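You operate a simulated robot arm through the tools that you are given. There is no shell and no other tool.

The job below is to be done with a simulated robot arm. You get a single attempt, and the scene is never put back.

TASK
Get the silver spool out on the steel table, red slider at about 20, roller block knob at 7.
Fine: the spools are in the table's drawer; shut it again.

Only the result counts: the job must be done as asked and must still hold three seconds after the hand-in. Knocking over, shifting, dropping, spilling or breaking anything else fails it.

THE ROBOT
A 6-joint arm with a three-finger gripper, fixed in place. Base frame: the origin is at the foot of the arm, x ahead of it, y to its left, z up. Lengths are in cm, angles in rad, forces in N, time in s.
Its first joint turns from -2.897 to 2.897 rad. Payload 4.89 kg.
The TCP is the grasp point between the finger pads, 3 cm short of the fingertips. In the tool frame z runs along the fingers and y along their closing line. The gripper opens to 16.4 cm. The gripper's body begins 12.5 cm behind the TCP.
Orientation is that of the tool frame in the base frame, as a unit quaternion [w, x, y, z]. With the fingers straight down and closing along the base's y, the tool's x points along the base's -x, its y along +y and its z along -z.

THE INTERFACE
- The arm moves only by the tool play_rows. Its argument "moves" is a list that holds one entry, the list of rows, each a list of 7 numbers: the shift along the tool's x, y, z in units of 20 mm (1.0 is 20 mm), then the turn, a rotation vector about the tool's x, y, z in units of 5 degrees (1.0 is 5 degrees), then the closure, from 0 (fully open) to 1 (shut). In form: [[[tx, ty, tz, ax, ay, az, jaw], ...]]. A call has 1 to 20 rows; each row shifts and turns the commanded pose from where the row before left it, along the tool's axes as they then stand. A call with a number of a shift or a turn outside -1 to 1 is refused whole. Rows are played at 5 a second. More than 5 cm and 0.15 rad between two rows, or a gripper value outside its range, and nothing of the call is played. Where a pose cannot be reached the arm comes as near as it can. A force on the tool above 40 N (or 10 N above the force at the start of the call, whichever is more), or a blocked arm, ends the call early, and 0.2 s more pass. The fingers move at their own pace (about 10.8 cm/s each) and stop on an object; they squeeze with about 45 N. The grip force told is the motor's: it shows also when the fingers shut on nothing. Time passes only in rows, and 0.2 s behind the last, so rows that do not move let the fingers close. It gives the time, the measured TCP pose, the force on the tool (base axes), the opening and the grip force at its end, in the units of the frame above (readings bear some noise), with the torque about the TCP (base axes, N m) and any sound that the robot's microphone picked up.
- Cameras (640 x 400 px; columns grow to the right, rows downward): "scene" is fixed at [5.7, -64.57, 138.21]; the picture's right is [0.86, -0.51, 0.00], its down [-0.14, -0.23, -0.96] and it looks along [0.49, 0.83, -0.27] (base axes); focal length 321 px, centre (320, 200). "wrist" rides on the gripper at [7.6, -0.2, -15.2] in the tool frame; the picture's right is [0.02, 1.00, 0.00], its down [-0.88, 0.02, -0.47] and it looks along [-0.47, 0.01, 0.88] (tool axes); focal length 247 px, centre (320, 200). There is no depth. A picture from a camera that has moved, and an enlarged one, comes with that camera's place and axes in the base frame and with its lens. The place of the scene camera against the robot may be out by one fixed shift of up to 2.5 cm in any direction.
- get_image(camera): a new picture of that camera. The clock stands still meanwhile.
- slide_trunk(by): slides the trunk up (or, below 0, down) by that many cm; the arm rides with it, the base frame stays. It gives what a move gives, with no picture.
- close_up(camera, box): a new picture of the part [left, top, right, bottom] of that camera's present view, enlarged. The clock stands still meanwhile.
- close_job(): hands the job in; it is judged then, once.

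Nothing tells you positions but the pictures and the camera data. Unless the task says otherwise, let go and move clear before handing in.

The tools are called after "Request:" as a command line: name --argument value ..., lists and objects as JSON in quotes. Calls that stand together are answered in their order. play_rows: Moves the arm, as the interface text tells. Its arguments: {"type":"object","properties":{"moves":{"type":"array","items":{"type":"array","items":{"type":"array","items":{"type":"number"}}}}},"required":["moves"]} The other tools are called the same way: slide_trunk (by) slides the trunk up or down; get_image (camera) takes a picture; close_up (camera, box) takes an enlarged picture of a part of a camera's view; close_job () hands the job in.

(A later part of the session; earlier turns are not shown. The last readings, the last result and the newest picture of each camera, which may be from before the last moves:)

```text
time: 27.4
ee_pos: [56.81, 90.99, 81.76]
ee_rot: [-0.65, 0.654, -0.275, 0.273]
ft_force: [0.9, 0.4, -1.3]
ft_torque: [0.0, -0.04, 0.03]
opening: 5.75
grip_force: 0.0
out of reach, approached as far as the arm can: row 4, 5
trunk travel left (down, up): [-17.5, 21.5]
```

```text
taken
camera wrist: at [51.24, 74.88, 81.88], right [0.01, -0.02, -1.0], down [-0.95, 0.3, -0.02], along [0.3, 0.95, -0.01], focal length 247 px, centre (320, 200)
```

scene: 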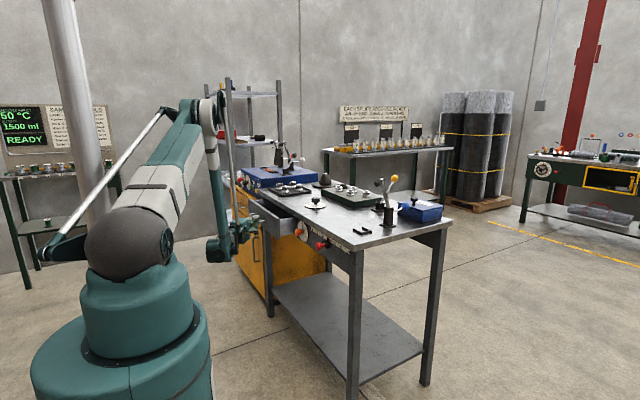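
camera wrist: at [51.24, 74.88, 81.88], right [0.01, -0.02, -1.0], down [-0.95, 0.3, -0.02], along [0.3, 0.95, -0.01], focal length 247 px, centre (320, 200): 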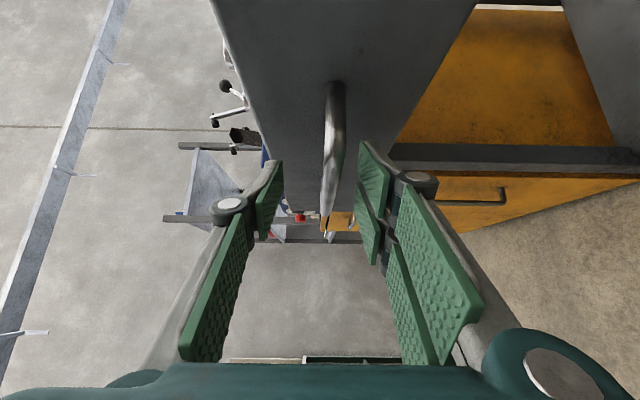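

The arm cannot back off level here (it drifted up instead), confirming a wrist/elbow limit. I'll pitch the tool down 25° about the grasp point, which relaxes the wrist, and then see.

Request:
play_rows --moves '[[[0, 0, 0, -1, 0, 0, 0.65], [0, 0, 0, -1, 0, 0, 0.65], [0, 0, 0, -1, 0, 0, 0.65], [0, 0, 0, -1, 0, 0, 0.65], [0, 0, 0, -1, 0, 0, 0.65], [0, 0, 0, 0, 0, 0, 0.65]]]'

Request:
get_image --camera "wrist"

```text
time: 28.9
ee_pos: [56.93, 91.06, 81.69]
ee_rot: [-0.494, 0.778, -0.326, 0.208]
ft_force: [0.0, -0.4, -0.3]
ft_torque: [0.0, 0.01, 0.03]
opening: 5.76
grip_force: 0.1
trunk travel left (down, up): [-17.5, 21.5]
```

```text
taken
camera wrist: at [52.39, 75.96, 88.29], right [-0.29, -0.31, -0.9], down [-0.93, 0.32, 0.18], along [0.23, 0.89, -0.38], focal length 247 px, centre (320, 200)
```

wrist: 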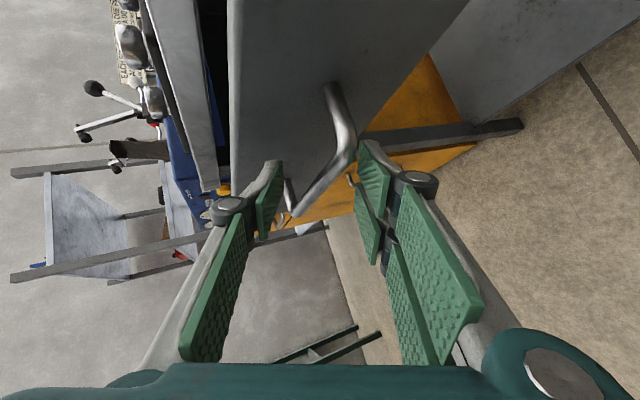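

Pitched down, the arm is comfortable again. I retract along the fingers to clear the handle.

Request:
play_rows --moves '[[[0, 0, -0.6, 0, 0, 0, 0.65], [0, 0, -0.9, 0, 0, 0, 0.65], [0, 0, -0.9, 0, 0, 0, 0.65], [0, 0, -0.9, 0, 0, 0, 0.65], [0, 0, -0.9, 0, 0, 0, 0.65]]]'

Request:
get_image --camera "wrist"

```text
time: 30.1
ee_pos: [51.52, 85.73, 85.3]
ee_rot: [-0.495, 0.778, -0.327, 0.207]
ft_force: [0.2, 1.0, -0.7]
ft_torque: [0.0, -0.06, -0.03]
opening: 5.73
grip_force: 0.0
trunk travel left (down, up): [-17.5, 21.5]
```

```text
taken
camera wrist: at [46.94, 70.61, 91.87], right [-0.29, -0.31, -0.9], down [-0.93, 0.32, 0.19], along [0.23, 0.89, -0.38], focal length 247 px, centre (320, 200)
```

wrist: 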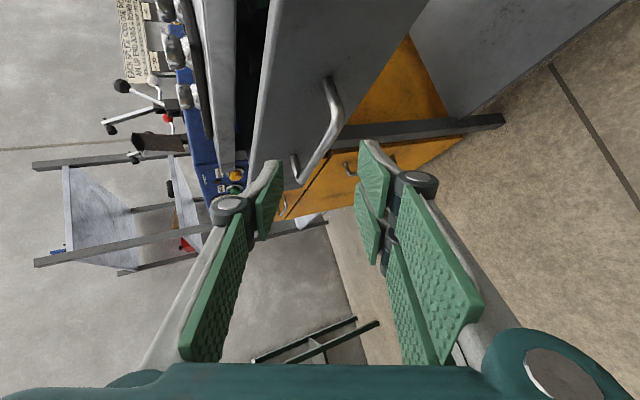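

The fingers are clear of the handle. I'll lower the trunk by 17.5 cm so the forearm lies flatter and the level grip pose gets within limits.

Request:
slide_trunk --by -17.5

```text
time: 32.0
ee_pos: [51.39, 85.73, 67.97]
ee_rot: [-0.494, 0.779, -0.327, 0.207]
ft_force: [0.3, 0.4, -0.3]
ft_torque: [-0.01, 0.02, -0.04]
opening: 5.75
grip_force: 0.0
trunk travel left (down, up): [0.0, 39.0]
```

Now I raise the tool back to handle height and pitch it level again, checking whether the pose is reachable.

Request:
play_rows --moves '[[[0, -0.848, -0.396, 0, 0, 0, 0.65], [0, -0.848, -0.396, 0, 0, 0, 0.65], [0, -0.848, -0.396, 0, 0, 0, 0.65], [0, -0.848, -0.396, 0, 0, 0, 0.65], [0, -0.848, -0.396, 0, 0, 0, 0.65], [0, -0.848, -0.396, 0, 0, 0, 0.65], [0, -0.848, -0.396, 0, 0, 0, 0.65], [0, 0, 0, 1, 0, 0, 0.7], [0, 0, 0, 1, 0, 0, 0.7], [0, 0, 0, 1, 0, 0, 0.7], [0, 0, 0, 1, 0, 0, 0.7], [0, 0, 0, 1, 0, 0, 0.7]]]'

Request:
get_image --camera "wrist"

Request:
get_image --camera "scene"

```text
time: 34.6
ee_pos: [51.42, 85.66, 80.99]
ee_rot: [-0.652, 0.653, -0.273, 0.272]
ft_force: [-0.6, -1.1, 0.8]
ft_torque: [-0.09, 0.1, 0.02]
opening: 4.89
grip_force: 0.1
trunk travel left (down, up): [0.0, 39.0]
```

```text
taken
camera wrist: at [45.85, 69.55, 81.1], right [0.01, -0.02, -1.0], down [-0.96, 0.3, -0.02], along [0.3, 0.96, -0.01], focal length 247 px, centre (320, 200)
```

wrist: 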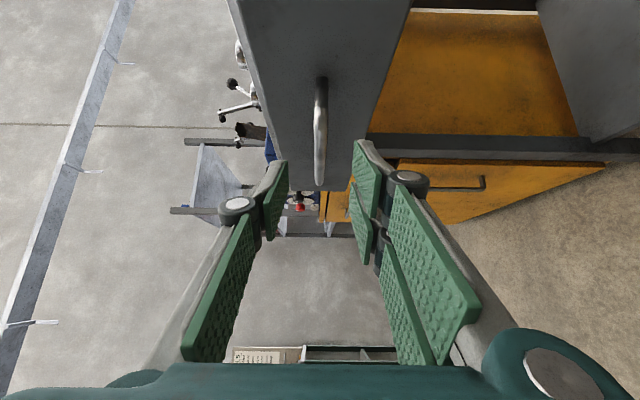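

```text
taken
```

scene: 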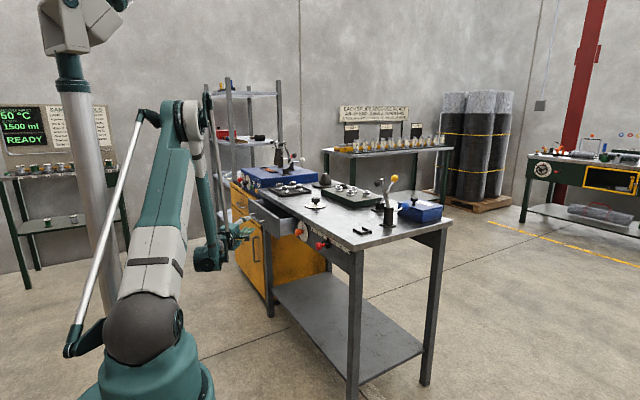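

With the trunk low the level pose is in reach and the bar is centred in view. I'll advance about 8 cm and grip the bar again.

Request:
play_rows --moves '[[[0, 0, 0.82, 0, 0, 0, 0.75], [0, 0, 0.82, 0, 0, 0, 0.75], [0, 0, 0.82, 0, 0, 0, 0.75], [0, 0, 0.82, 0, 0, 0, 0.75], [0, 0, 0.82, 0, 0, 0, 0.75], [0, 0, 0, 0, 0, 0, 0.85], [0, 0, 0, 0, 0, 0, 0.92], [0, 0, 0, 0, 0, 0, 1.0], [0, 0, 0, 0, 0, 0, 1.0]]]'

Request:
get_image --camera "wrist"

```text
time: 36.6
ee_pos: [57.25, 91.48, 81.0]
ee_rot: [-0.651, 0.653, -0.274, 0.273]
ft_force: [2.4, 4.9, 8.0]
ft_torque: [-0.03, -0.04, -0.29]
opening: 1.12
grip_force: 45.2
trunk travel left (down, up): [0.0, 39.0]
```

```text
taken
camera wrist: at [51.67, 75.34, 81.09], right [0.01, -0.02, -1.0], down [-0.95, 0.3, -0.02], along [0.3, 0.95, -0.01], focal length 247 px, centre (320, 200)
```

wrist: 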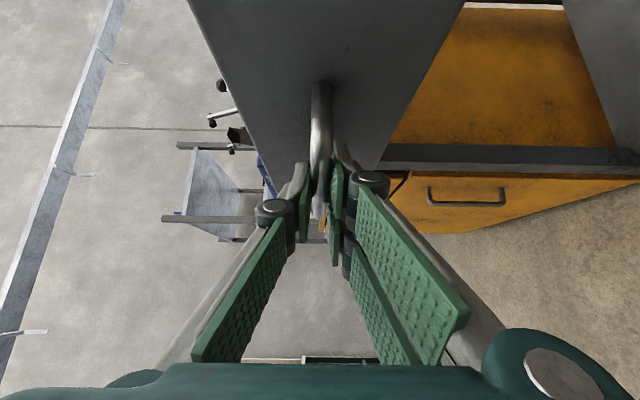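

The grip is flush with small forces. I pull slowly along -x.

Request:
play_rows --moves '[[[-0.1, 0, -0.1, 0, 0, 0, 1.0], [-0.175, 0, -0.178, 0, 0, 0, 1.0], [-0.175, 0, -0.178, 0, 0, 0, 1.0], [-0.175, 0, -0.178, 0, 0, 0, 1.0], [-0.175, 0, -0.178, 0, 0, 0, 1.0], [-0.175, 0, -0.178, 0, 0, 0, 1.0], [-0.175, 0, -0.178, 0, 0, 0, 1.0], [-0.175, 0, -0.178, 0, 0, 0, 1.0], [-0.175, 0, -0.178, 0, 0, 0, 1.0], [-0.175, 0, -0.178, 0, 0, 0, 1.0], [-0.175, 0, -0.178, 0, 0, 0, 1.0], [0, 0, 0, 0, 0, 0, 1.0]]]'

Request:
close_up --camera "scene" --box '[200, 150, 330, 240]'

```text
time: 39.2
ee_pos: [52.04, 91.46, 81.0]
ee_rot: [-0.651, 0.653, -0.273, 0.273]
ft_force: [-0.4, 33.2, 6.5]
ft_torque: [-0.01, -0.02, 0.32]
opening: 1.13
grip_force: 44.9
trunk travel left (down, up): [0.0, 39.0]
```

```text
4.44 times, centred on (265, 195) of scene
camera zoom: at [5.7, -64.57, 138.21], right [0.86, -0.51, 0.0], down [-0.14, -0.23, -0.96], along [0.49, 0.83, -0.27], focal length 1429 px, centre (564, 222)
```

zoom: 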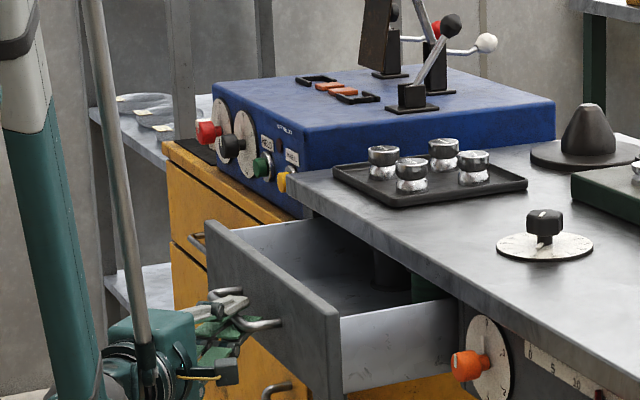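

The drawer is now about 16 cm open and something stands inside at its back. I relieve the side load and pull further.

Request:
play_rows --moves '[[[-0.089, -0.02, 0.088, 0, 0, 0, 1.0], [-0.175, 0, -0.178, 0, 0, 0, 1.0], [-0.175, 0, -0.178, 0, 0, 0, 1.0], [-0.175, 0, -0.178, 0, 0, 0, 1.0], [-0.175, 0, -0.178, 0, 0, 0, 1.0], [-0.2, 0, -0.15, 0, 0, 0, 1.0], [-0.175, 0, -0.178, 0, 0, 0, 1.0], [-0.2, 0, -0.15, 0, 0, 0, 1.0], [-0.175, 0, -0.178, 0, 0, 0, 1.0], [0, 0, 0, 0, 0, 0, 1.0]]]'

Request:
close_up --camera "scene" --box '[200, 150, 330, 240]'

```text
time: 40.4
ee_pos: [50.33, 91.64, 80.97]
ee_rot: [-0.65, 0.653, -0.276, 0.274]
ft_force: [0.4, -5.0, -9.3]
ft_torque: [-0.43, 0.1, 0.9]
opening: 1.14
grip_force: 44.8
trunk travel left (down, up): [0.0, 39.0]
stopped in row 5: the force on the tool passed its limit at 46 N (the readings are from after the stop); the commanded pose is now the measured one
```

```text
4.44 times, centred on (265, 195) of scene
camera zoom: at [5.7, -64.57, 138.21], right [0.86, -0.51, 0.0], down [-0.14, -0.23, -0.96], along [0.49, 0.83, -0.27], focal length 1429 px, centre (564, 222)
```

zoom: 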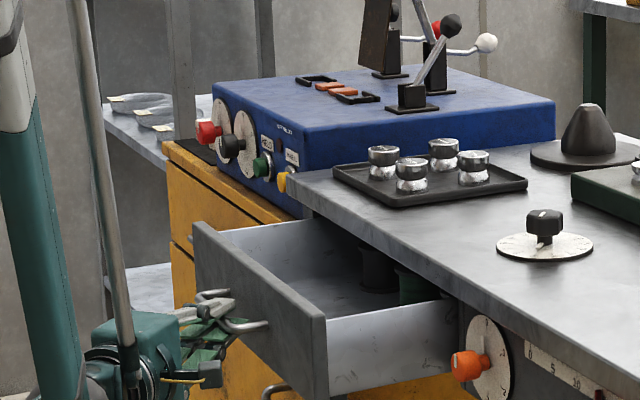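

About 18 cm open now; dark and green spools stand further back. I'll try a short gentle pull to see whether the drawer has reached its stop.

Request:
play_rows --moves '[[[0, 0, 0, 0, 0, 0, 1.0], [-0.13, 0, -0.1, 0, 0, 0, 1.0], [-0.13, 0, -0.1, 0, 0, 0, 1.0], [-0.13, 0, -0.1, 0, 0, 0, 1.0], [-0.13, 0, -0.1, 0, 0, 0, 1.0], [0, 0, 0, 0, 0, 0, 1.0]]]'

```text
time: 41.4
ee_pos: [49.31, 91.49, 81.01]
ee_rot: [-0.651, 0.653, -0.276, 0.274]
ft_force: [-0.8, -5.2, -6.3]
ft_torque: [-0.38, 0.04, 0.49]
opening: 1.11
grip_force: 45.2
trunk travel left (down, up): [0.0, 39.0]
stopped in row 5: the force on the tool passed its limit at 43 N (the readings are from after the stop); the commanded pose is now the measured one
```

It still moves. I'll continue in short pure -x pulls and read the force each time.

Request:
play_rows --moves '[[[0, 0, 0, 0, 0, 0, 1.0], [-0.14, 0, -0.142, 0, 0, 0, 1.0], [-0.14, 0, -0.142, 0, 0, 0, 1.0], [-0.14, 0, -0.142, 0, 0, 0, 1.0]]]'

```text
time: 42.4
ee_pos: [48.3, 91.48, 81.05]
ee_rot: [-0.65, 0.652, -0.277, 0.275]
ft_force: [2.3, -20.3, -13.1]
ft_torque: [-0.59, 0.07, -0.47]
opening: 1.12
grip_force: 45.0
trunk travel left (down, up): [0.0, 39.0]
```

The drawer slides fine, but the clamped grip builds up side loads near this wrist pose. I'll let go and instead hook the bar with a finger behind it, tool pointing down-left, so nothing is clamped; first I open and back away.

Request:
play_rows --moves '[[[0, 0, 0, 0, 0, 0, 0.8], [0, 0, 0, 0, 0, 0, 0.7], [0, 0, 0, 0, 0, 0, 0.7], [0, 0, -0.6, 0, 0, 0, 0.7], [0, 0, -0.8, 0, 0, 0, 0.7], [0, 0, -0.8, 0, 0, 0, 0.7], [0, 0, -0.8, 0, 0, 0, 0.7], [0, 0, -0.8, 0, 0, 0, 0.7]]]'

Request:
get_image --camera "wrist"

```text
time: 44.2
ee_pos: [42.84, 86.28, 81.05]
ee_rot: [-0.651, 0.652, -0.277, 0.273]
ft_force: [-0.6, 0.0, -0.8]
ft_torque: [0.08, -0.04, -0.02]
opening: 4.93
grip_force: 0.1
trunk travel left (down, up): [0.0, 39.0]
```

```text
taken
camera wrist: at [37.18, 70.17, 81.28], right [0.01, -0.02, -1.0], down [-0.95, 0.3, -0.02], along [0.3, 0.95, -0.01], focal length 247 px, centre (320, 200)
```

wrist: 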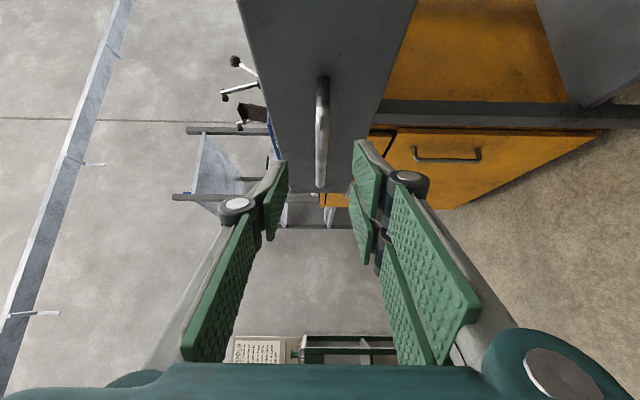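

Clear of the handle. Now I raise the tool above drawer height and start rolling it back so the fingers close horizontally — the pose for looking into and reaching into the drawer.

Request:
play_rows --moves '[[[0, -0.9, 0, 0, 0, 0, 0.7], [0, -0.9, 0, 0, 0, 0, 0.7], [0, -0.9, 0, 0, 0, 0, 0.7], [0, -0.9, 0, 0, 0, 0, 0.7], [0, -0.9, 0, 0, 0, 0, 0.7], [0, -0.9, 0, 0, 0, 0, 0.7], [0, -0.9, 0, 0, 0, 0, 0.7], [0, -0.9, 0, 0, 0, 0, 0.7], [0, 0, 0, 0, 0, 1, 0.7], [0, 0, 0, 0, 0, 1, 0.7], [0, 0, 0, 0, 0, 1, 0.7], [0, 0, 0, 0, 0, 1, 0.7], [0, 0, 0, 0, 0, 1, 0.7], [0, 0, 0, 0, 0, 1, 0.7], [0, 0, 0, 0, 0, 1, 0.7], [0, 0, 0, 0, 0, 1, 0.7], [0, 0, 0, 0, 0, 1, 0.7], [0, 0, 0, 0, 0, 1, 0.7]]]'

Request:
play_rows --moves '[[[0, 0, 0, 0, 0, 1, 0.7], [0, 0, 0, 0, 0, 1, 0.7], [0, 0, 0, 0, 0, 1, 0.7], [0, 0, 0, 0, 0, 1, 0.7], [0, 0, 0, 0, 0, 1, 0.7], [0, 0, 0, 0, 0, 1, 0.7], [0, 0, 0, 0, 0, 1, 0.7], [0, 0, 0, 0, 0, 1, 0.7], [0, 0, 0, 0, 1, 0, 0.7], [0, 0, 0, 0, 1, 0, 0.7], [0, 0, 0, 0, 1, 0, 0.7], [0, 0, 0, 0, 1, 0, 0.7], [0, 0, 0, 0, 1, 0, 0.7], [0, 0, 0, 0, 1, 0, 0.7], [0, 0, 0, 0, 1, 0, 0.7], [0, 0, 0, 0, 1, 0, 0.7], [0, 0, 0, 0, 1, 0, 0.7], [0, 0, 0, 0, 1, 0, 0.7], [0, 0, 0, 0, 1, 0, 0.7], [0, 0, 0, 0, 1, 0, 0.7]]]'

Request:
get_image --camera "wrist"

Request:
get_image --camera "scene"

```text
time: 48.0
ee_pos: [42.92, 86.38, 95.54]
ee_rot: [0.706, -0.473, 0.527, 0.026]
ft_force: [-0.1, 0.4, 0.1]
ft_torque: [0.0, 0.04, 0.02]
opening: 4.94
grip_force: 0.1
trunk travel left (down, up): [0.0, 39.0]
```

```text
time: 52.2
ee_pos: [43.34, 86.86, 95.14]
ee_rot: [0.237, -0.362, 0.896, 0.097]
ft_force: [1.0, -0.3, -0.3]
ft_torque: [0.04, 0.04, 0.03]
opening: 4.93
grip_force: 0.1
trunk travel left (down, up): [0.0, 39.0]
```

```text
taken
camera wrist: at [33.08, 76.73, 104.51], right [-0.71, 0.71, -0.01], down [0.37, 0.38, 0.85], along [0.6, 0.6, -0.53], focal length 247 px, centre (320, 200)
```

wrist: 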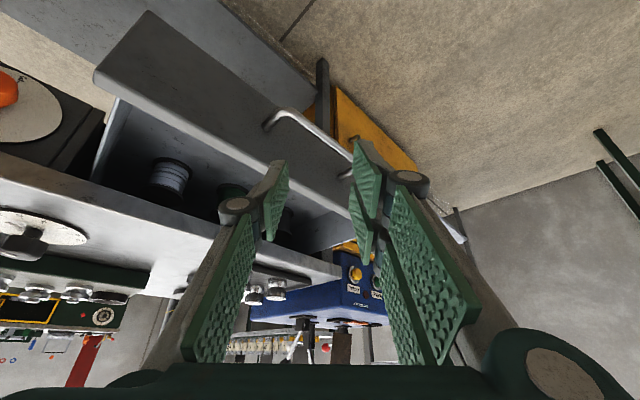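

```text
taken
```

scene: 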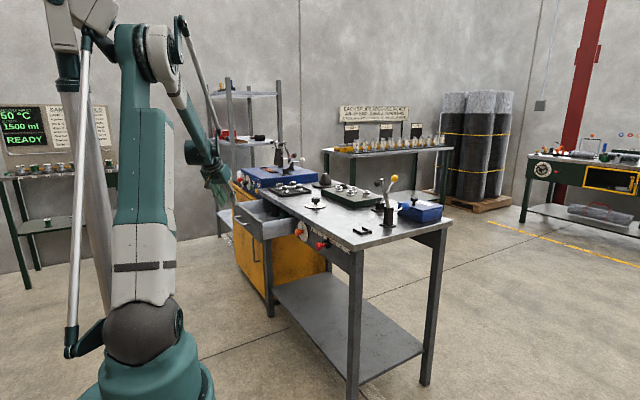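

I can see into the drawer: a light-coloured spool stands at the right and others further left. I'll zoom in.

Request:
close_up --camera "wrist" --box '[80, 100, 360, 280]'

Request:
close_up --camera "scene" --box '[220, 170, 320, 245]'

```text
2.22 times, centred on (220, 190) of wrist
camera zoom: at [33.08, 76.73, 104.51], right [-0.71, 0.71, -0.01], down [0.37, 0.38, 0.85], along [0.6, 0.6, -0.53], focal length 549 px, centre (542, 222)
```

zoom: 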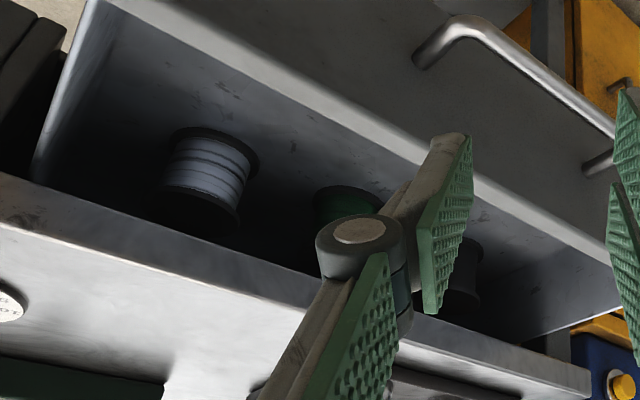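

```text
5.33 times, centred on (270, 208) of scene
camera zoom: at [5.7, -64.57, 138.21], right [0.86, -0.51, 0.0], down [-0.14, -0.23, -0.96], along [0.49, 0.83, -0.27], focal length 1714 px, centre (587, 160)
```

zoom: 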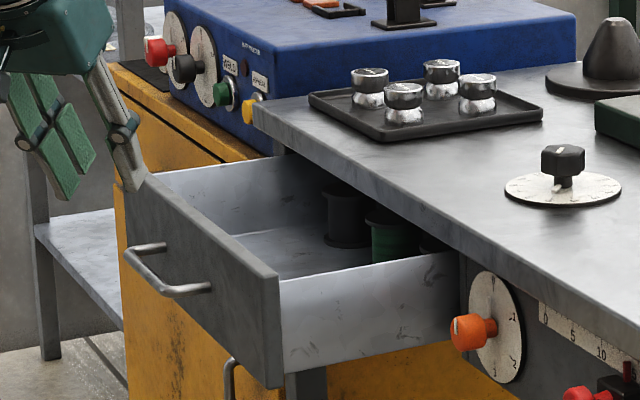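

I see three spools with black flanges: a silver/grey one at the right, a green and a black one. The silver one is still under the table top, so I'll pull the drawer further by hooking closed fingers behind its front panel; first I move above the drawer's empty front part.

Request:
play_rows --moves '[[[0, 0, 0, 0, 0, 0, 1.0], [-0.85, -0.72, 0.245, 0, 0, 0, 1.0], [-0.85, -0.72, 0.245, 0, 0, 0, 1.0], [-0.85, -0.72, 0.245, 0, 0, 0, 1.0], [-0.85, -0.72, 0.245, 0, 0, 0, 1.0], [-0.85, -0.72, 0.245, 0, 0, 0, 1.0], [-0.85, -0.72, 0.245, 0, 0, 0, 1.0], [-0.85, -0.72, 0.245, 0, 0, 0, 1.0]]]'

Request:
get_image --camera "wrist"

Request:
close_up --camera "scene" --box '[200, 130, 340, 240]'

```text
time: 54.0
ee_pos: [58.53, 87.51, 98.31]
ee_rot: [0.237, -0.364, 0.896, 0.097]
ft_force: [-0.8, -0.5, -0.1]
ft_torque: [-0.02, -0.1, -0.06]
opening: 0.02
grip_force: 45.1
trunk travel left (down, up): [0.0, 39.0]
```

```text
taken
camera wrist: at [48.29, 77.3, 107.66], right [-0.71, 0.7, -0.01], down [0.37, 0.38, 0.85], along [0.6, 0.6, -0.53], focal length 247 px, centre (320, 200)
```

wrist: 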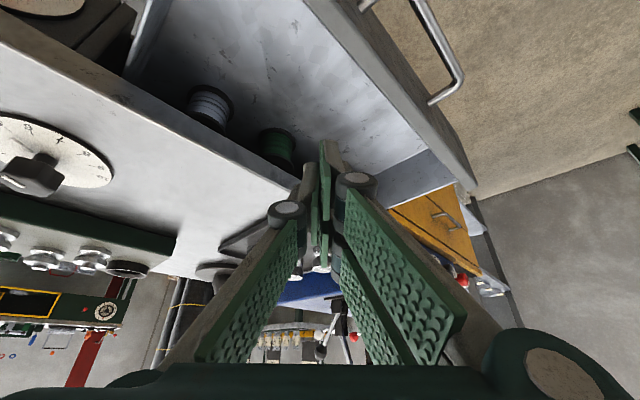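

```text
3.64 times, centred on (270, 185) of scene
camera zoom: at [5.7, -64.57, 138.21], right [0.86, -0.51, 0.0], down [-0.14, -0.23, -0.96], along [0.49, 0.83, -0.27], focal length 1169 px, centre (502, 254)
```

zoom: 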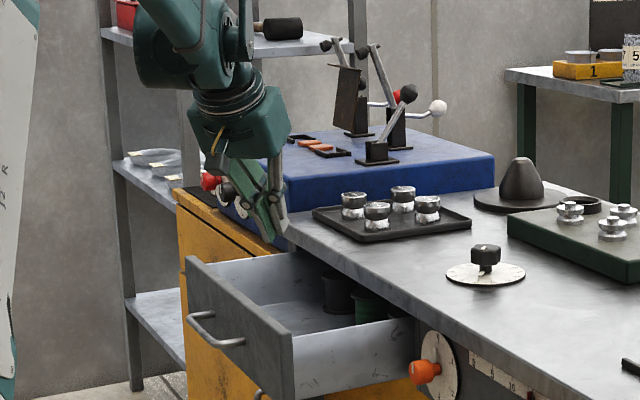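

The fingertips hang over the empty front part of the drawer, about 5 cm behind the front panel. I'll lower them so the tips go about 4 cm below the panel's top edge.

Request:
play_rows --moves '[[[0.439, 0, 0.769, 0, 0, 0, 1.0], [0.439, 0, 0.769, 0, 0, 0, 1.0], [0.439, 0, 0.769, 0, 0, 0, 1.0], [0.439, 0, 0.769, 0, 0, 0, 1.0], [0.439, 0, 0.769, 0, 0, 0, 1.0], [0.439, 0, 0.769, 0, 0, 0, 1.0], [0.439, 0, 0.769, 0, 0, 0, 1.0]]]'

Request:
get_image --camera "wrist"

Request:
close_up --camera "scene" --box '[200, 130, 340, 240]'

```text
time: 55.6
ee_pos: [58.48, 87.38, 85.97]
ee_rot: [0.238, -0.363, 0.896, 0.098]
ft_force: [-0.2, -0.9, 1.6]
ft_torque: [0.02, -0.02, -0.01]
opening: 0.02
grip_force: 45.5
trunk travel left (down, up): [0.0, 39.0]
```

```text
taken
camera wrist: at [48.34, 77.33, 95.25], right [-0.71, 0.7, -0.01], down [0.37, 0.38, 0.85], along [0.6, 0.6, -0.53], focal length 247 px, centre (320, 200)
```

wrist: 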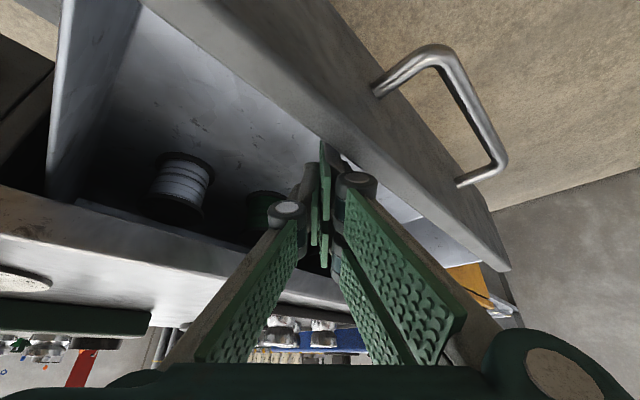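

```text
3.64 times, centred on (270, 185) of scene
camera zoom: at [5.7, -64.57, 138.21], right [0.86, -0.51, 0.0], down [-0.14, -0.23, -0.96], along [0.49, 0.83, -0.27], focal length 1169 px, centre (502, 254)
```

zoom: 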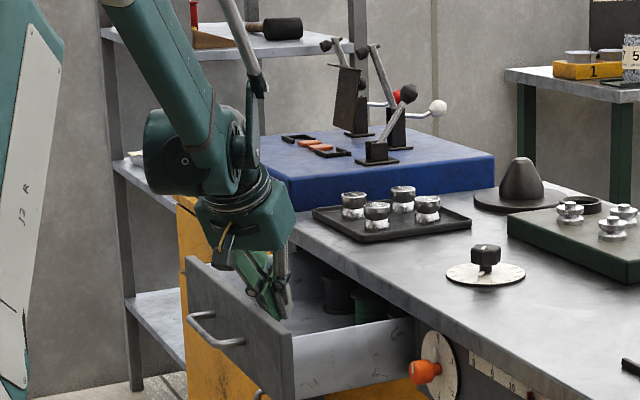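

The fingertips are inside, behind the front panel. I pull along -x slowly.

Request:
play_rows --moves '[[[0.188, 0.208, -0.107, 0, 0, 0, 1.0], [0.188, 0.208, -0.107, 0, 0, 0, 1.0], [0.188, 0.208, -0.107, 0, 0, 0, 1.0], [0.188, 0.208, -0.107, 0, 0, 0, 1.0], [0.188, 0.208, -0.107, 0, 0, 0, 1.0], [0.188, 0.208, -0.107, 0, 0, 0, 1.0], [0.188, 0.208, -0.107, 0, 0, 0, 1.0], [0.188, 0.208, -0.107, 0, 0, 0, 1.0], [0.188, 0.208, -0.107, 0, 0, 0, 1.0], [0.188, 0.208, -0.107, 0, 0, 0, 1.0], [0.188, 0.208, -0.107, 0, 0, 0, 1.0], [0.188, 0.208, -0.107, 0, 0, 0, 1.0], [0.188, 0.208, -0.107, 0, 0, 0, 1.0], [0.188, 0.208, -0.107, 0, 0, 0, 1.0]]]'

Request:
get_image --camera "wrist"

Request:
close_up --camera "scene" --box '[200, 130, 340, 240]'

```text
time: 58.6
ee_pos: [49.97, 87.4, 85.84]
ee_rot: [0.239, -0.363, 0.895, 0.097]
ft_force: [-0.2, -0.2, -0.2]
ft_torque: [-0.01, 0.03, 0.01]
opening: 0.01
grip_force: 45.5
trunk travel left (down, up): [0.0, 39.0]
```

```text
taken
camera wrist: at [39.88, 77.37, 95.2], right [-0.71, 0.7, -0.01], down [0.37, 0.38, 0.85], along [0.6, 0.6, -0.53], focal length 247 px, centre (320, 200)
```

wrist: 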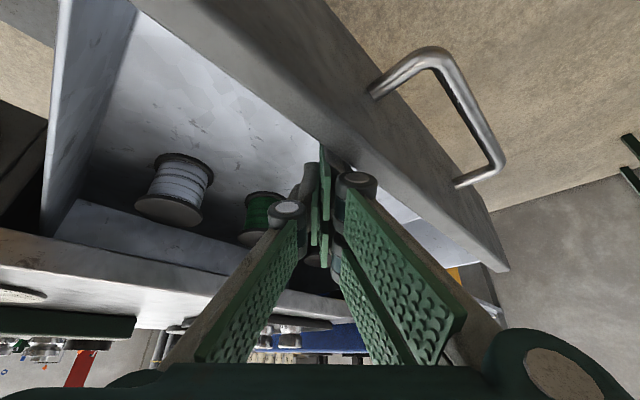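

```text
3.64 times, centred on (270, 185) of scene
camera zoom: at [5.7, -64.57, 138.21], right [0.86, -0.51, 0.0], down [-0.14, -0.23, -0.96], along [0.49, 0.83, -0.27], focal length 1169 px, centre (502, 254)
```

zoom: 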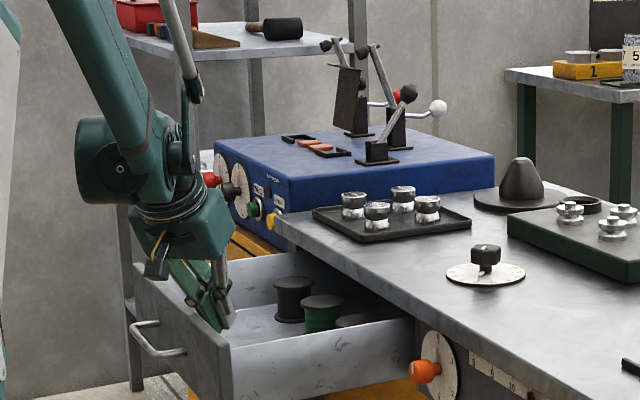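

The drawer glides out with no load; the spools stand in a row before the drawer's back wall. I'll zoom in on them and then pull a few more centimetres.

Request:
close_up --camera "wrist" --box '[60, 100, 340, 290]'

Request:
play_rows --moves '[[[0.188, 0.208, -0.107, 0, 0, 0, 1.0], [0.188, 0.208, -0.107, 0, 0, 0, 1.0], [0.188, 0.208, -0.107, 0, 0, 0, 1.0], [0.188, 0.208, -0.107, 0, 0, 0, 1.0], [0.188, 0.208, -0.107, 0, 0, 0, 1.0], [0.188, 0.208, -0.107, 0, 0, 0, 1.0]]]'

Request:
get_image --camera "wrist"

Request:
close_up --camera "scene" --box '[200, 130, 340, 240]'

```text
2.11 times, centred on (200, 195) of wrist
camera zoom: at [39.88, 77.37, 95.2], right [-0.71, 0.7, -0.01], down [0.37, 0.38, 0.85], along [0.6, 0.6, -0.53], focal length 520 px, centre (573, 210)
```

zoom: 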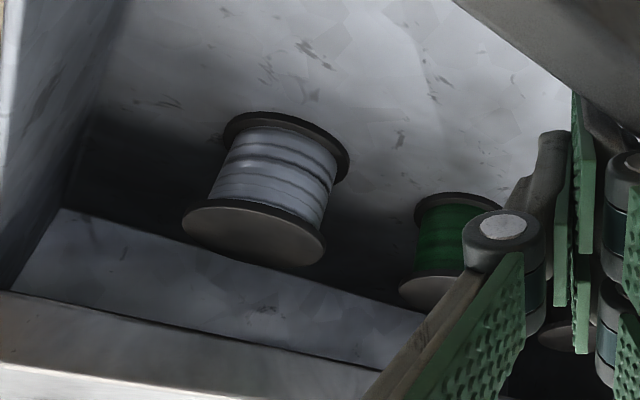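

```text
time: 60.0
ee_pos: [46.43, 87.45, 85.85]
ee_rot: [0.238, -0.363, 0.896, 0.097]
ft_force: [-0.4, -0.9, -0.6]
ft_torque: [0.02, 0.05, 0.06]
opening: 0.01
grip_force: 45.6
trunk travel left (down, up): [0.0, 39.0]
```

```text
taken
camera wrist: at [36.26, 77.37, 95.22], right [-0.71, 0.7, -0.01], down [0.37, 0.38, 0.85], along [0.6, 0.6, -0.53], focal length 247 px, centre (320, 200)
```

wrist: 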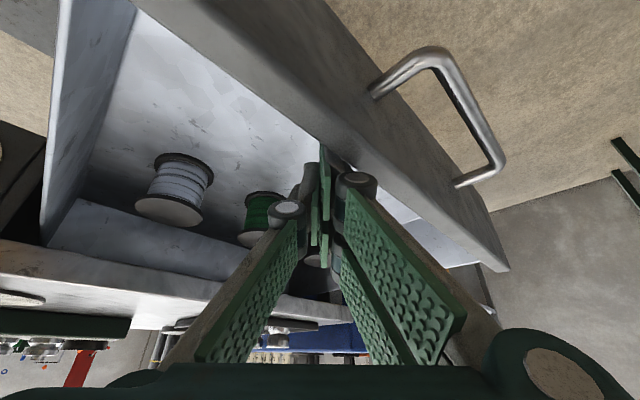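

```text
3.64 times, centred on (270, 185) of scene
camera zoom: at [5.7, -64.57, 138.21], right [0.86, -0.51, 0.0], down [-0.14, -0.23, -0.96], along [0.49, 0.83, -0.27], focal length 1169 px, centre (502, 254)
```

zoom: 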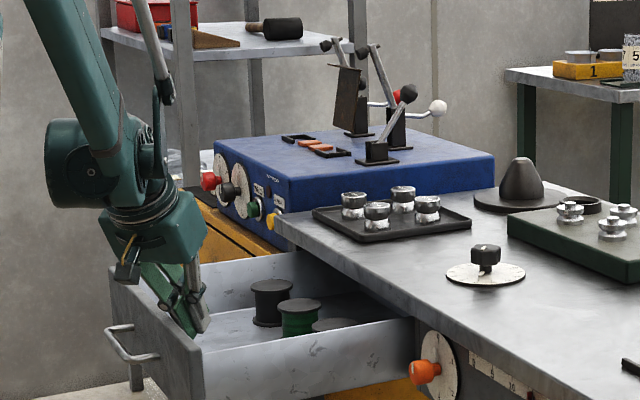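

The silver spool (light grey wire, right-hand one) now stands near (61, 81.6) with its middle at z ≈ 81, well clear of the table edge. I'll lift the fingers out of the drawer, open them and reduce the tilt to 15°.

Request:
play_rows --moves '[[[-0.31, -0.35, 0.18, 0, 0, 0, 1.0], [-0.46, 0.002, -0.806, 0, 0, 0, 1.0], [-0.46, 0.002, -0.806, 0, 0, 0, 1.0], [-0.46, 0.002, -0.806, 0, 0, 0, 1.0], [-0.46, 0.002, -0.806, 0, 0, 0, 1.0], [-0.46, 0.002, -0.806, 0, 0, 0, 1.0], [-0.46, 0.002, -0.806, 0, 0, 0, 1.0], [-0.46, 0.002, -0.806, 0, 0, 0, 1.0], [-0.46, 0.002, -0.806, 0, 0, 0, 1.0], [0, 0, 0, 0, 1, 0, 0.5], [0, 0, 0, 0, 1, 0, 0.4], [0, 0, 0, 0, 1, 0, 0.4]]]'

Request:
get_image --camera "wrist"

Request:
get_image --camera "scene"

```text
time: 62.6
ee_pos: [47.23, 87.24, 100.76]
ee_rot: [0.118, -0.374, 0.919, 0.049]
ft_force: [-1.7, -1.6, 1.3]
ft_torque: [0.16, -0.09, 0.01]
opening: 9.87
grip_force: 0.1
trunk travel left (down, up): [0.0, 39.0]
```

```text
taken
camera wrist: at [39.14, 79.27, 113.4], right [-0.71, 0.7, 0.0], down [0.51, 0.52, 0.68], along [0.48, 0.48, -0.73], focal length 247 px, centre (320, 200)
```

wrist: 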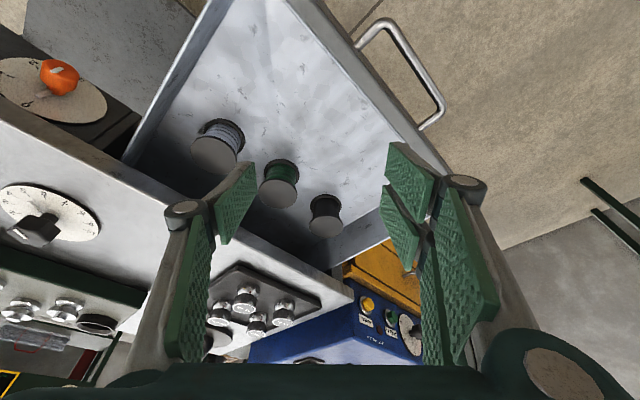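

```text
taken
```

scene: 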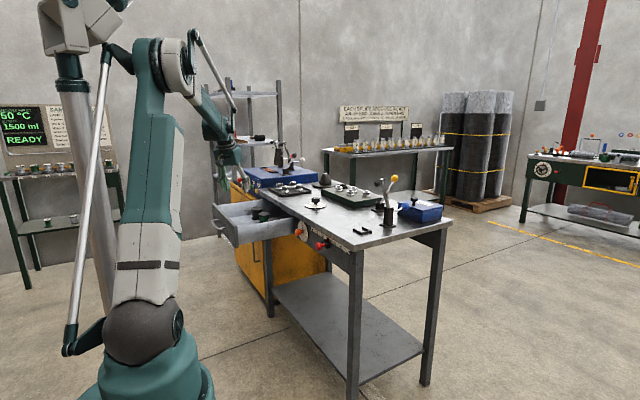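

Now all three spools are visible: silver, green and black. I'll zoom to fix the silver spool's place.

Request:
close_up --camera "wrist" --box '[130, 90, 370, 250]'

```text
2.50 times, centred on (250, 170) of wrist
camera zoom: at [39.14, 79.27, 113.4], right [-0.71, 0.7, 0.0], down [0.51, 0.52, 0.68], along [0.48, 0.48, -0.73], focal length 617 px, centre (495, 275)
```

zoom: 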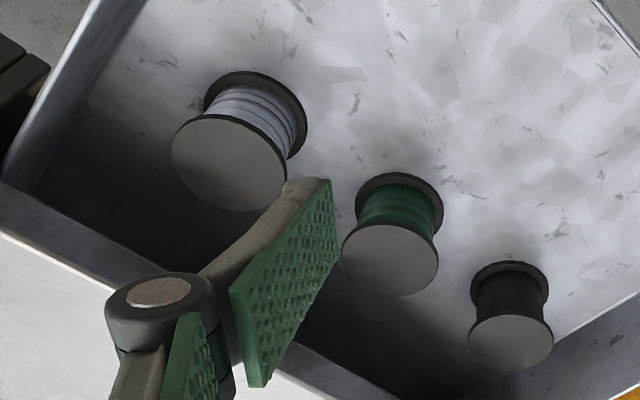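

The silver spool stands at about (64.3, 82.2), top at z ≈ 82.2, diameter about 7.2 — still only 2 cm from the table edge. I'll hook the panel once more and pull the drawer another 5 cm for finger room.

Request:
play_rows --moves '[[[0, 0, 0, 0, 0, 0, 0.8], [0, 0, 0, 0, 0, 0, 1.0], [0, 0, 0, 0, 0, 0, 1.0], [0.091, -0.146, 0.933, 0, 0, 0, 1.0], [0.091, -0.146, 0.933, 0, 0, 0, 1.0], [0.091, -0.146, 0.933, 0, 0, 0, 1.0], [0.091, -0.146, 0.933, 0, 0, 0, 1.0], [0.091, -0.146, 0.933, 0, 0, 0, 1.0], [0.091, -0.146, 0.933, 0, 0, 0, 1.0], [0.091, -0.146, 0.933, 0, 0, 0, 1.0], [0.091, -0.146, 0.933, 0, 0, 0, 1.0]]]'

Request:
get_image --camera "wrist"

```text
time: 65.0
ee_pos: [50.58, 87.42, 85.71]
ee_rot: [0.119, -0.373, 0.919, 0.05]
ft_force: [-0.5, -1.2, 0.1]
ft_torque: [0.04, -0.04, -0.01]
opening: 0.02
grip_force: 44.9
trunk travel left (down, up): [0.0, 39.0]
```

```text
taken
camera wrist: at [42.6, 79.43, 98.48], right [-0.71, 0.7, 0.0], down [0.51, 0.52, 0.68], along [0.48, 0.48, -0.73], focal length 247 px, centre (320, 200)
```

wrist: 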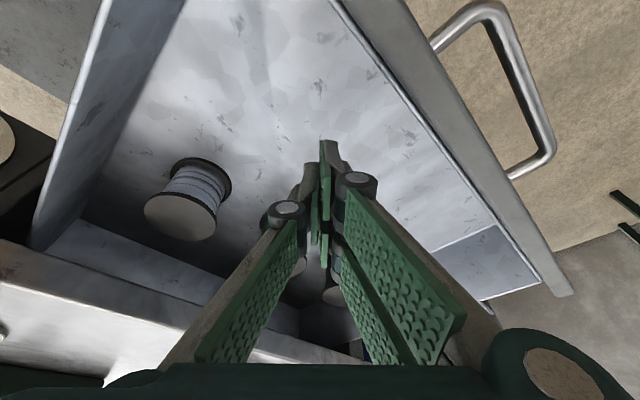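

Fingers are inside the front part again. I pull another 9 cm of finger travel, which should move the drawer about 5 cm.

Request:
play_rows --moves '[[[0.235, 0.237, -0.061, 0, 0, 0, 1.0], [0.235, 0.237, -0.061, 0, 0, 0, 1.0], [0.235, 0.237, -0.061, 0, 0, 0, 1.0], [0.235, 0.237, -0.061, 0, 0, 0, 1.0], [0.235, 0.237, -0.061, 0, 0, 0, 1.0], [0.235, 0.237, -0.061, 0, 0, 0, 1.0], [0.235, 0.237, -0.061, 0, 0, 0, 1.0], [0.235, 0.237, -0.061, 0, 0, 0, 1.0], [0.235, 0.237, -0.061, 0, 0, 0, 1.0], [0.235, 0.237, -0.061, 0, 0, 0, 1.0], [0.235, 0.237, -0.061, 0, 0, 0, 1.0], [0.235, 0.237, -0.061, 0, 0, 0, 1.0], [0.235, 0.237, -0.061, 0, 0, 0, 1.0]]]'

Request:
get_image --camera "wrist"

Request:
close_up --camera "scene" --box '[180, 130, 340, 250]'

```text
time: 67.8
ee_pos: [42.67, 87.25, 85.84]
ee_rot: [0.122, -0.37, 0.92, 0.048]
ft_force: [15.2, 1.1, -1.5]
ft_torque: [0.0, -0.15, 0.17]
opening: 0.0
grip_force: 44.4
trunk travel left (down, up): [0.0, 39.0]
stopped in row 13: the force on the tool passed its limit at 50 N (the readings are from after the stop); the commanded pose is now the measured one
```

```text
taken
camera wrist: at [34.6, 79.33, 98.45], right [-0.71, 0.7, -0.01], down [0.51, 0.52, 0.69], along [0.49, 0.48, -0.73], focal length 247 px, centre (320, 200)
```

wrist: 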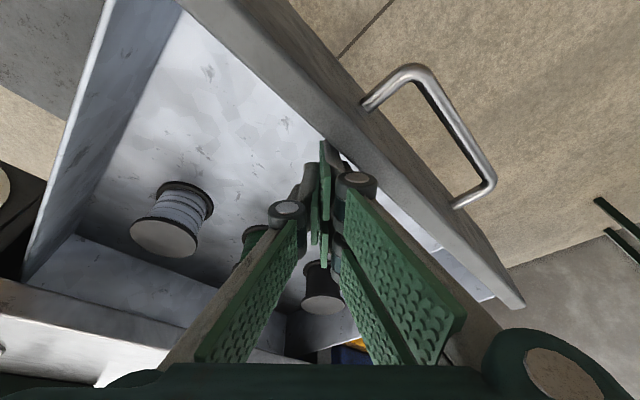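

```text
3.33 times, centred on (260, 190) of scene
camera zoom: at [5.7, -64.57, 138.21], right [0.86, -0.51, 0.0], down [-0.14, -0.23, -0.96], along [0.49, 0.83, -0.27], focal length 1072 px, centre (520, 233)
```

zoom: 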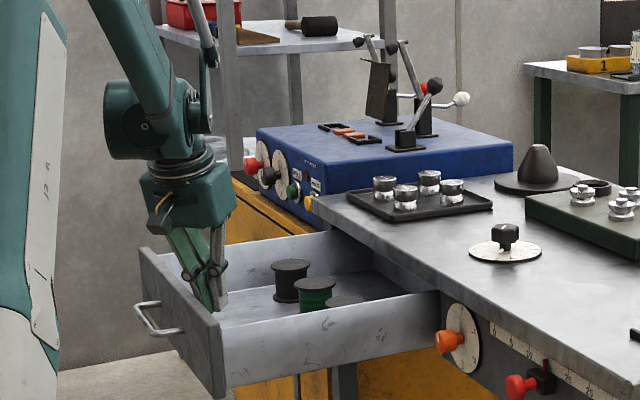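

The drawer has reached its stop; the silver spool is now at about (60.6, 82.3). I'll lift out, open the fingers to about 10.5 cm and move above it.

Request:
play_rows --moves '[[[-0.301, -0.061, -0.881, 0, 0, 0, 1.0], [-0.301, -0.061, -0.881, 0, 0, 0, 1.0], [-0.301, -0.061, -0.881, 0, 0, 0, 1.0], [-0.301, -0.061, -0.881, 0, 0, 0, 1.0], [-0.301, -0.061, -0.881, 0, 0, 0, 1.0], [-0.301, -0.061, -0.881, 0, 0, 0, 1.0], [-0.301, -0.061, -0.881, 0, 0, 0, 0.7], [-0.475, -0.944, 0.246, 0, 0, 0, 0.36], [-0.475, -0.944, 0.246, 0, 0, 0, 0.36], [-0.475, -0.944, 0.246, 0, 0, 0, 0.36], [-0.475, -0.944, 0.246, 0, 0, 0, 0.36], [-0.475, -0.944, 0.246, 0, 0, 0, 0.36], [-0.475, -0.944, 0.246, 0, 0, 0, 0.36], [-0.475, -0.944, 0.246, 0, 0, 0, 0.36], [-0.475, -0.944, 0.246, 0, 0, 0, 0.36]]]'

Request:
get_image --camera "wrist"

Request:
get_image --camera "scene"

```text
time: 71.0
ee_pos: [60.23, 82.21, 96.91]
ee_rot: [0.121, -0.373, 0.919, 0.049]
ft_force: [-0.4, -0.2, 0.8]
ft_torque: [0.0, -0.14, -0.01]
opening: 10.51
grip_force: 0.1
trunk travel left (down, up): [0.0, 39.0]
```

```text
taken
camera wrist: at [52.07, 74.19, 109.68], right [-0.71, 0.7, -0.01], down [0.51, 0.52, 0.69], along [0.49, 0.48, -0.73], focal length 247 px, centre (320, 200)
```

wrist: 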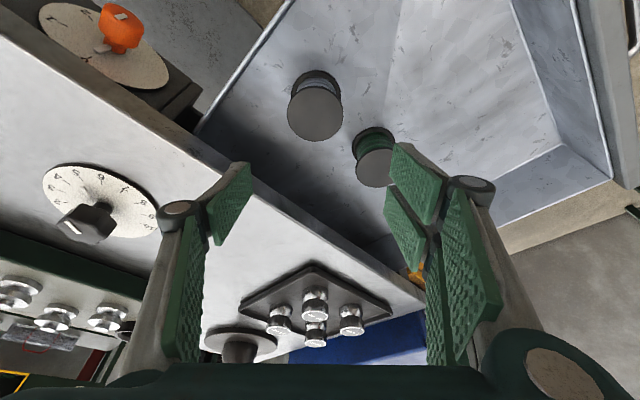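

```text
taken
```

scene: 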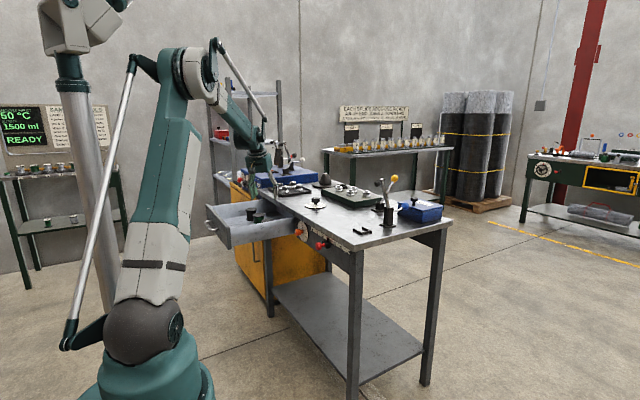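

The spool is directly below the open fingers. I'll descend most of the way, then check alignment.

Request:
play_rows --moves '[[[0.229, -0.022, 0.883, 0, 0, 0, 0.36], [0.229, -0.022, 0.883, 0, 0, 0, 0.36], [0.229, -0.022, 0.883, 0, 0, 0, 0.36], [0.229, -0.022, 0.883, 0, 0, 0, 0.36], [0.229, -0.022, 0.883, 0, 0, 0, 0.36], [0.229, -0.022, 0.883, 0, 0, 0, 0.36]]]'

Request:
get_image --camera "wrist"

Request:
close_up --camera "scene" --box '[190, 130, 340, 250]'

```text
time: 72.4
ee_pos: [60.71, 82.15, 86.01]
ee_rot: [0.123, -0.371, 0.919, 0.048]
ft_force: [-0.4, -0.1, 0.2]
ft_torque: [0.04, -0.04, 0.0]
opening: 10.48
grip_force: 0.0
trunk travel left (down, up): [0.0, 39.0]
```

```text
taken
camera wrist: at [52.5, 74.15, 98.7], right [-0.71, 0.7, -0.01], down [0.51, 0.52, 0.69], along [0.49, 0.48, -0.73], focal length 247 px, centre (320, 200)
```

wrist: 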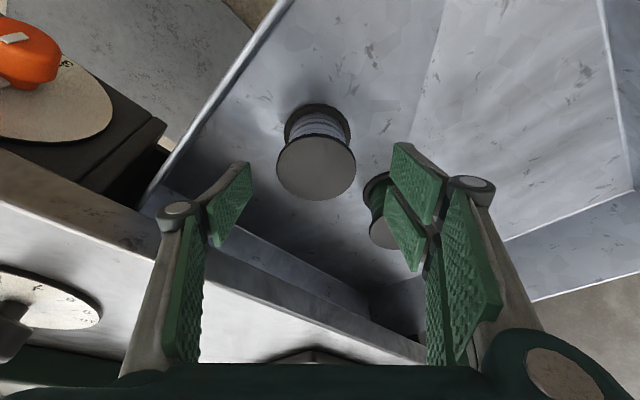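

```text
3.33 times, centred on (265, 190) of scene
camera zoom: at [5.7, -64.57, 138.21], right [0.86, -0.51, 0.0], down [-0.14, -0.23, -0.96], along [0.49, 0.83, -0.27], focal length 1072 px, centre (503, 233)
```

zoom: 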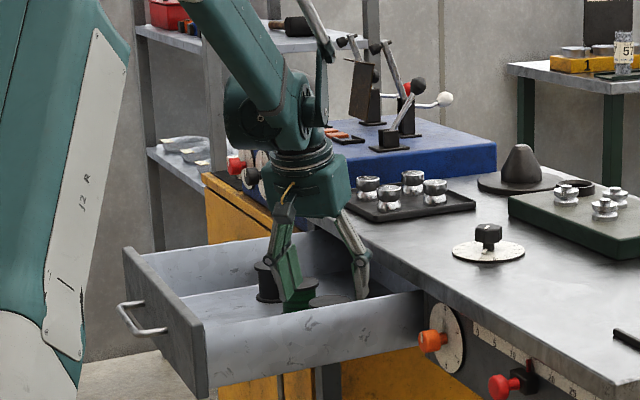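

The spool is centred between the fingers. I'll go down another 4 cm and look again before closing.

Request:
play_rows --moves '[[[0.18, 0, 0.677, 0, 0, 0, 0.36], [0.18, 0, 0.677, 0, 0, 0, 0.36], [0.18, 0, 0.677, 0, 0, 0, 0.36], [0, 0, 0, 0, 0, 0, 0.36]]]'

Request:
get_image --camera "wrist"

Request:
close_up --camera "scene" --box '[210, 160, 320, 240]'

```text
time: 73.4
ee_pos: [60.52, 82.17, 82.05]
ee_rot: [0.121, -0.371, 0.92, 0.047]
ft_force: [0.0, 0.1, 0.0]
ft_torque: [-0.04, -0.01, -0.01]
opening: 10.51
grip_force: 0.0
trunk travel left (down, up): [0.0, 39.0]
```

```text
taken
camera wrist: at [52.45, 74.05, 94.51], right [-0.71, 0.7, -0.01], down [0.51, 0.52, 0.69], along [0.49, 0.48, -0.73], focal length 247 px, centre (320, 200)
```

wrist: 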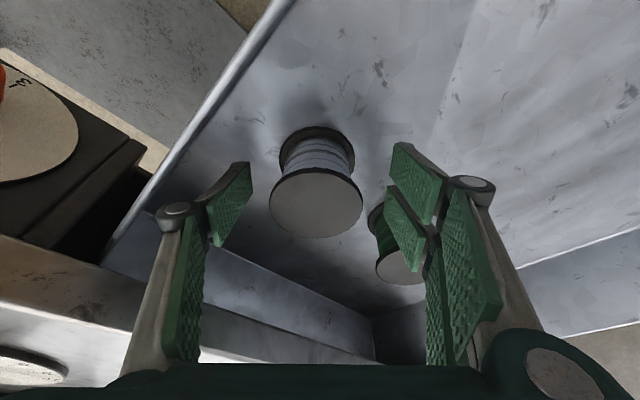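

```text
5.00 times, centred on (265, 200) of scene
camera zoom: at [5.7, -64.57, 138.21], right [0.86, -0.51, 0.0], down [-0.14, -0.23, -0.96], along [0.49, 0.83, -0.27], focal length 1607 px, centre (595, 200)
```

zoom: 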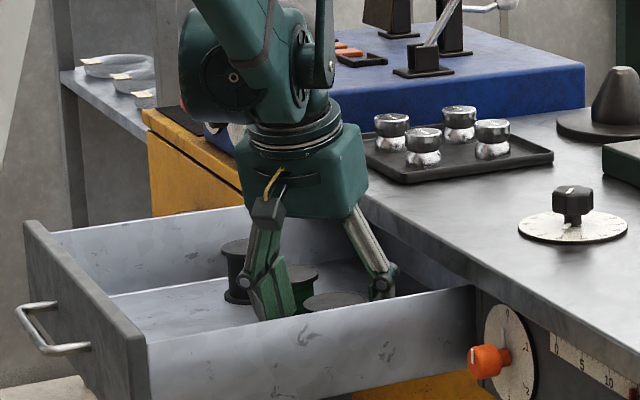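

The spool is well centred (diameter about 6.3, top z ≈ 82.5, floor ≈ 76.5). I'll go down another 1.4 cm and close the fingers.

Request:
play_rows --moves '[[[0.14, -0.08, 0.325, 0, 0, 0, 0.36], [0.14, -0.08, 0.325, 0, 0, 0, 0.36], [0, 0, 0, 0, 0, 0, 0.45], [0, 0, 0, 0, 0, 0, 0.52], [0, 0, 0, 0, 0, 0, 0.58], [0, 0, 0, 0, 0, 0, 0.62], [0, 0, 0, 0, 0, 0, 0.66], [0, 0, 0, 0, 0, 0, 0.75], [0, 0, 0, 0, 0, 0, 0.9], [0, 0, 0, 0, 0, 0, 0.9]]]'

Request:
get_image --camera "wrist"

```text
time: 75.6
ee_pos: [60.69, 81.8, 80.45]
ee_rot: [0.121, -0.372, 0.919, 0.049]
ft_force: [0.9, -0.5, 1.4]
ft_torque: [-0.01, 0.03, 0.01]
opening: 6.26
grip_force: 44.6
trunk travel left (down, up): [0.0, 39.0]
```

```text
taken
camera wrist: at [52.52, 73.77, 93.09], right [-0.71, 0.7, -0.01], down [0.51, 0.52, 0.69], along [0.49, 0.48, -0.73], focal length 247 px, centre (320, 200)
```

wrist: 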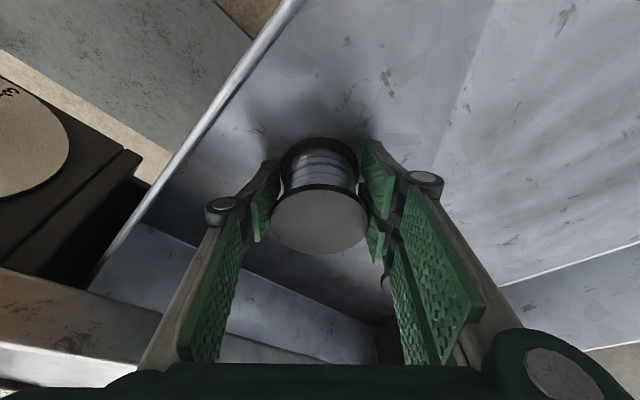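

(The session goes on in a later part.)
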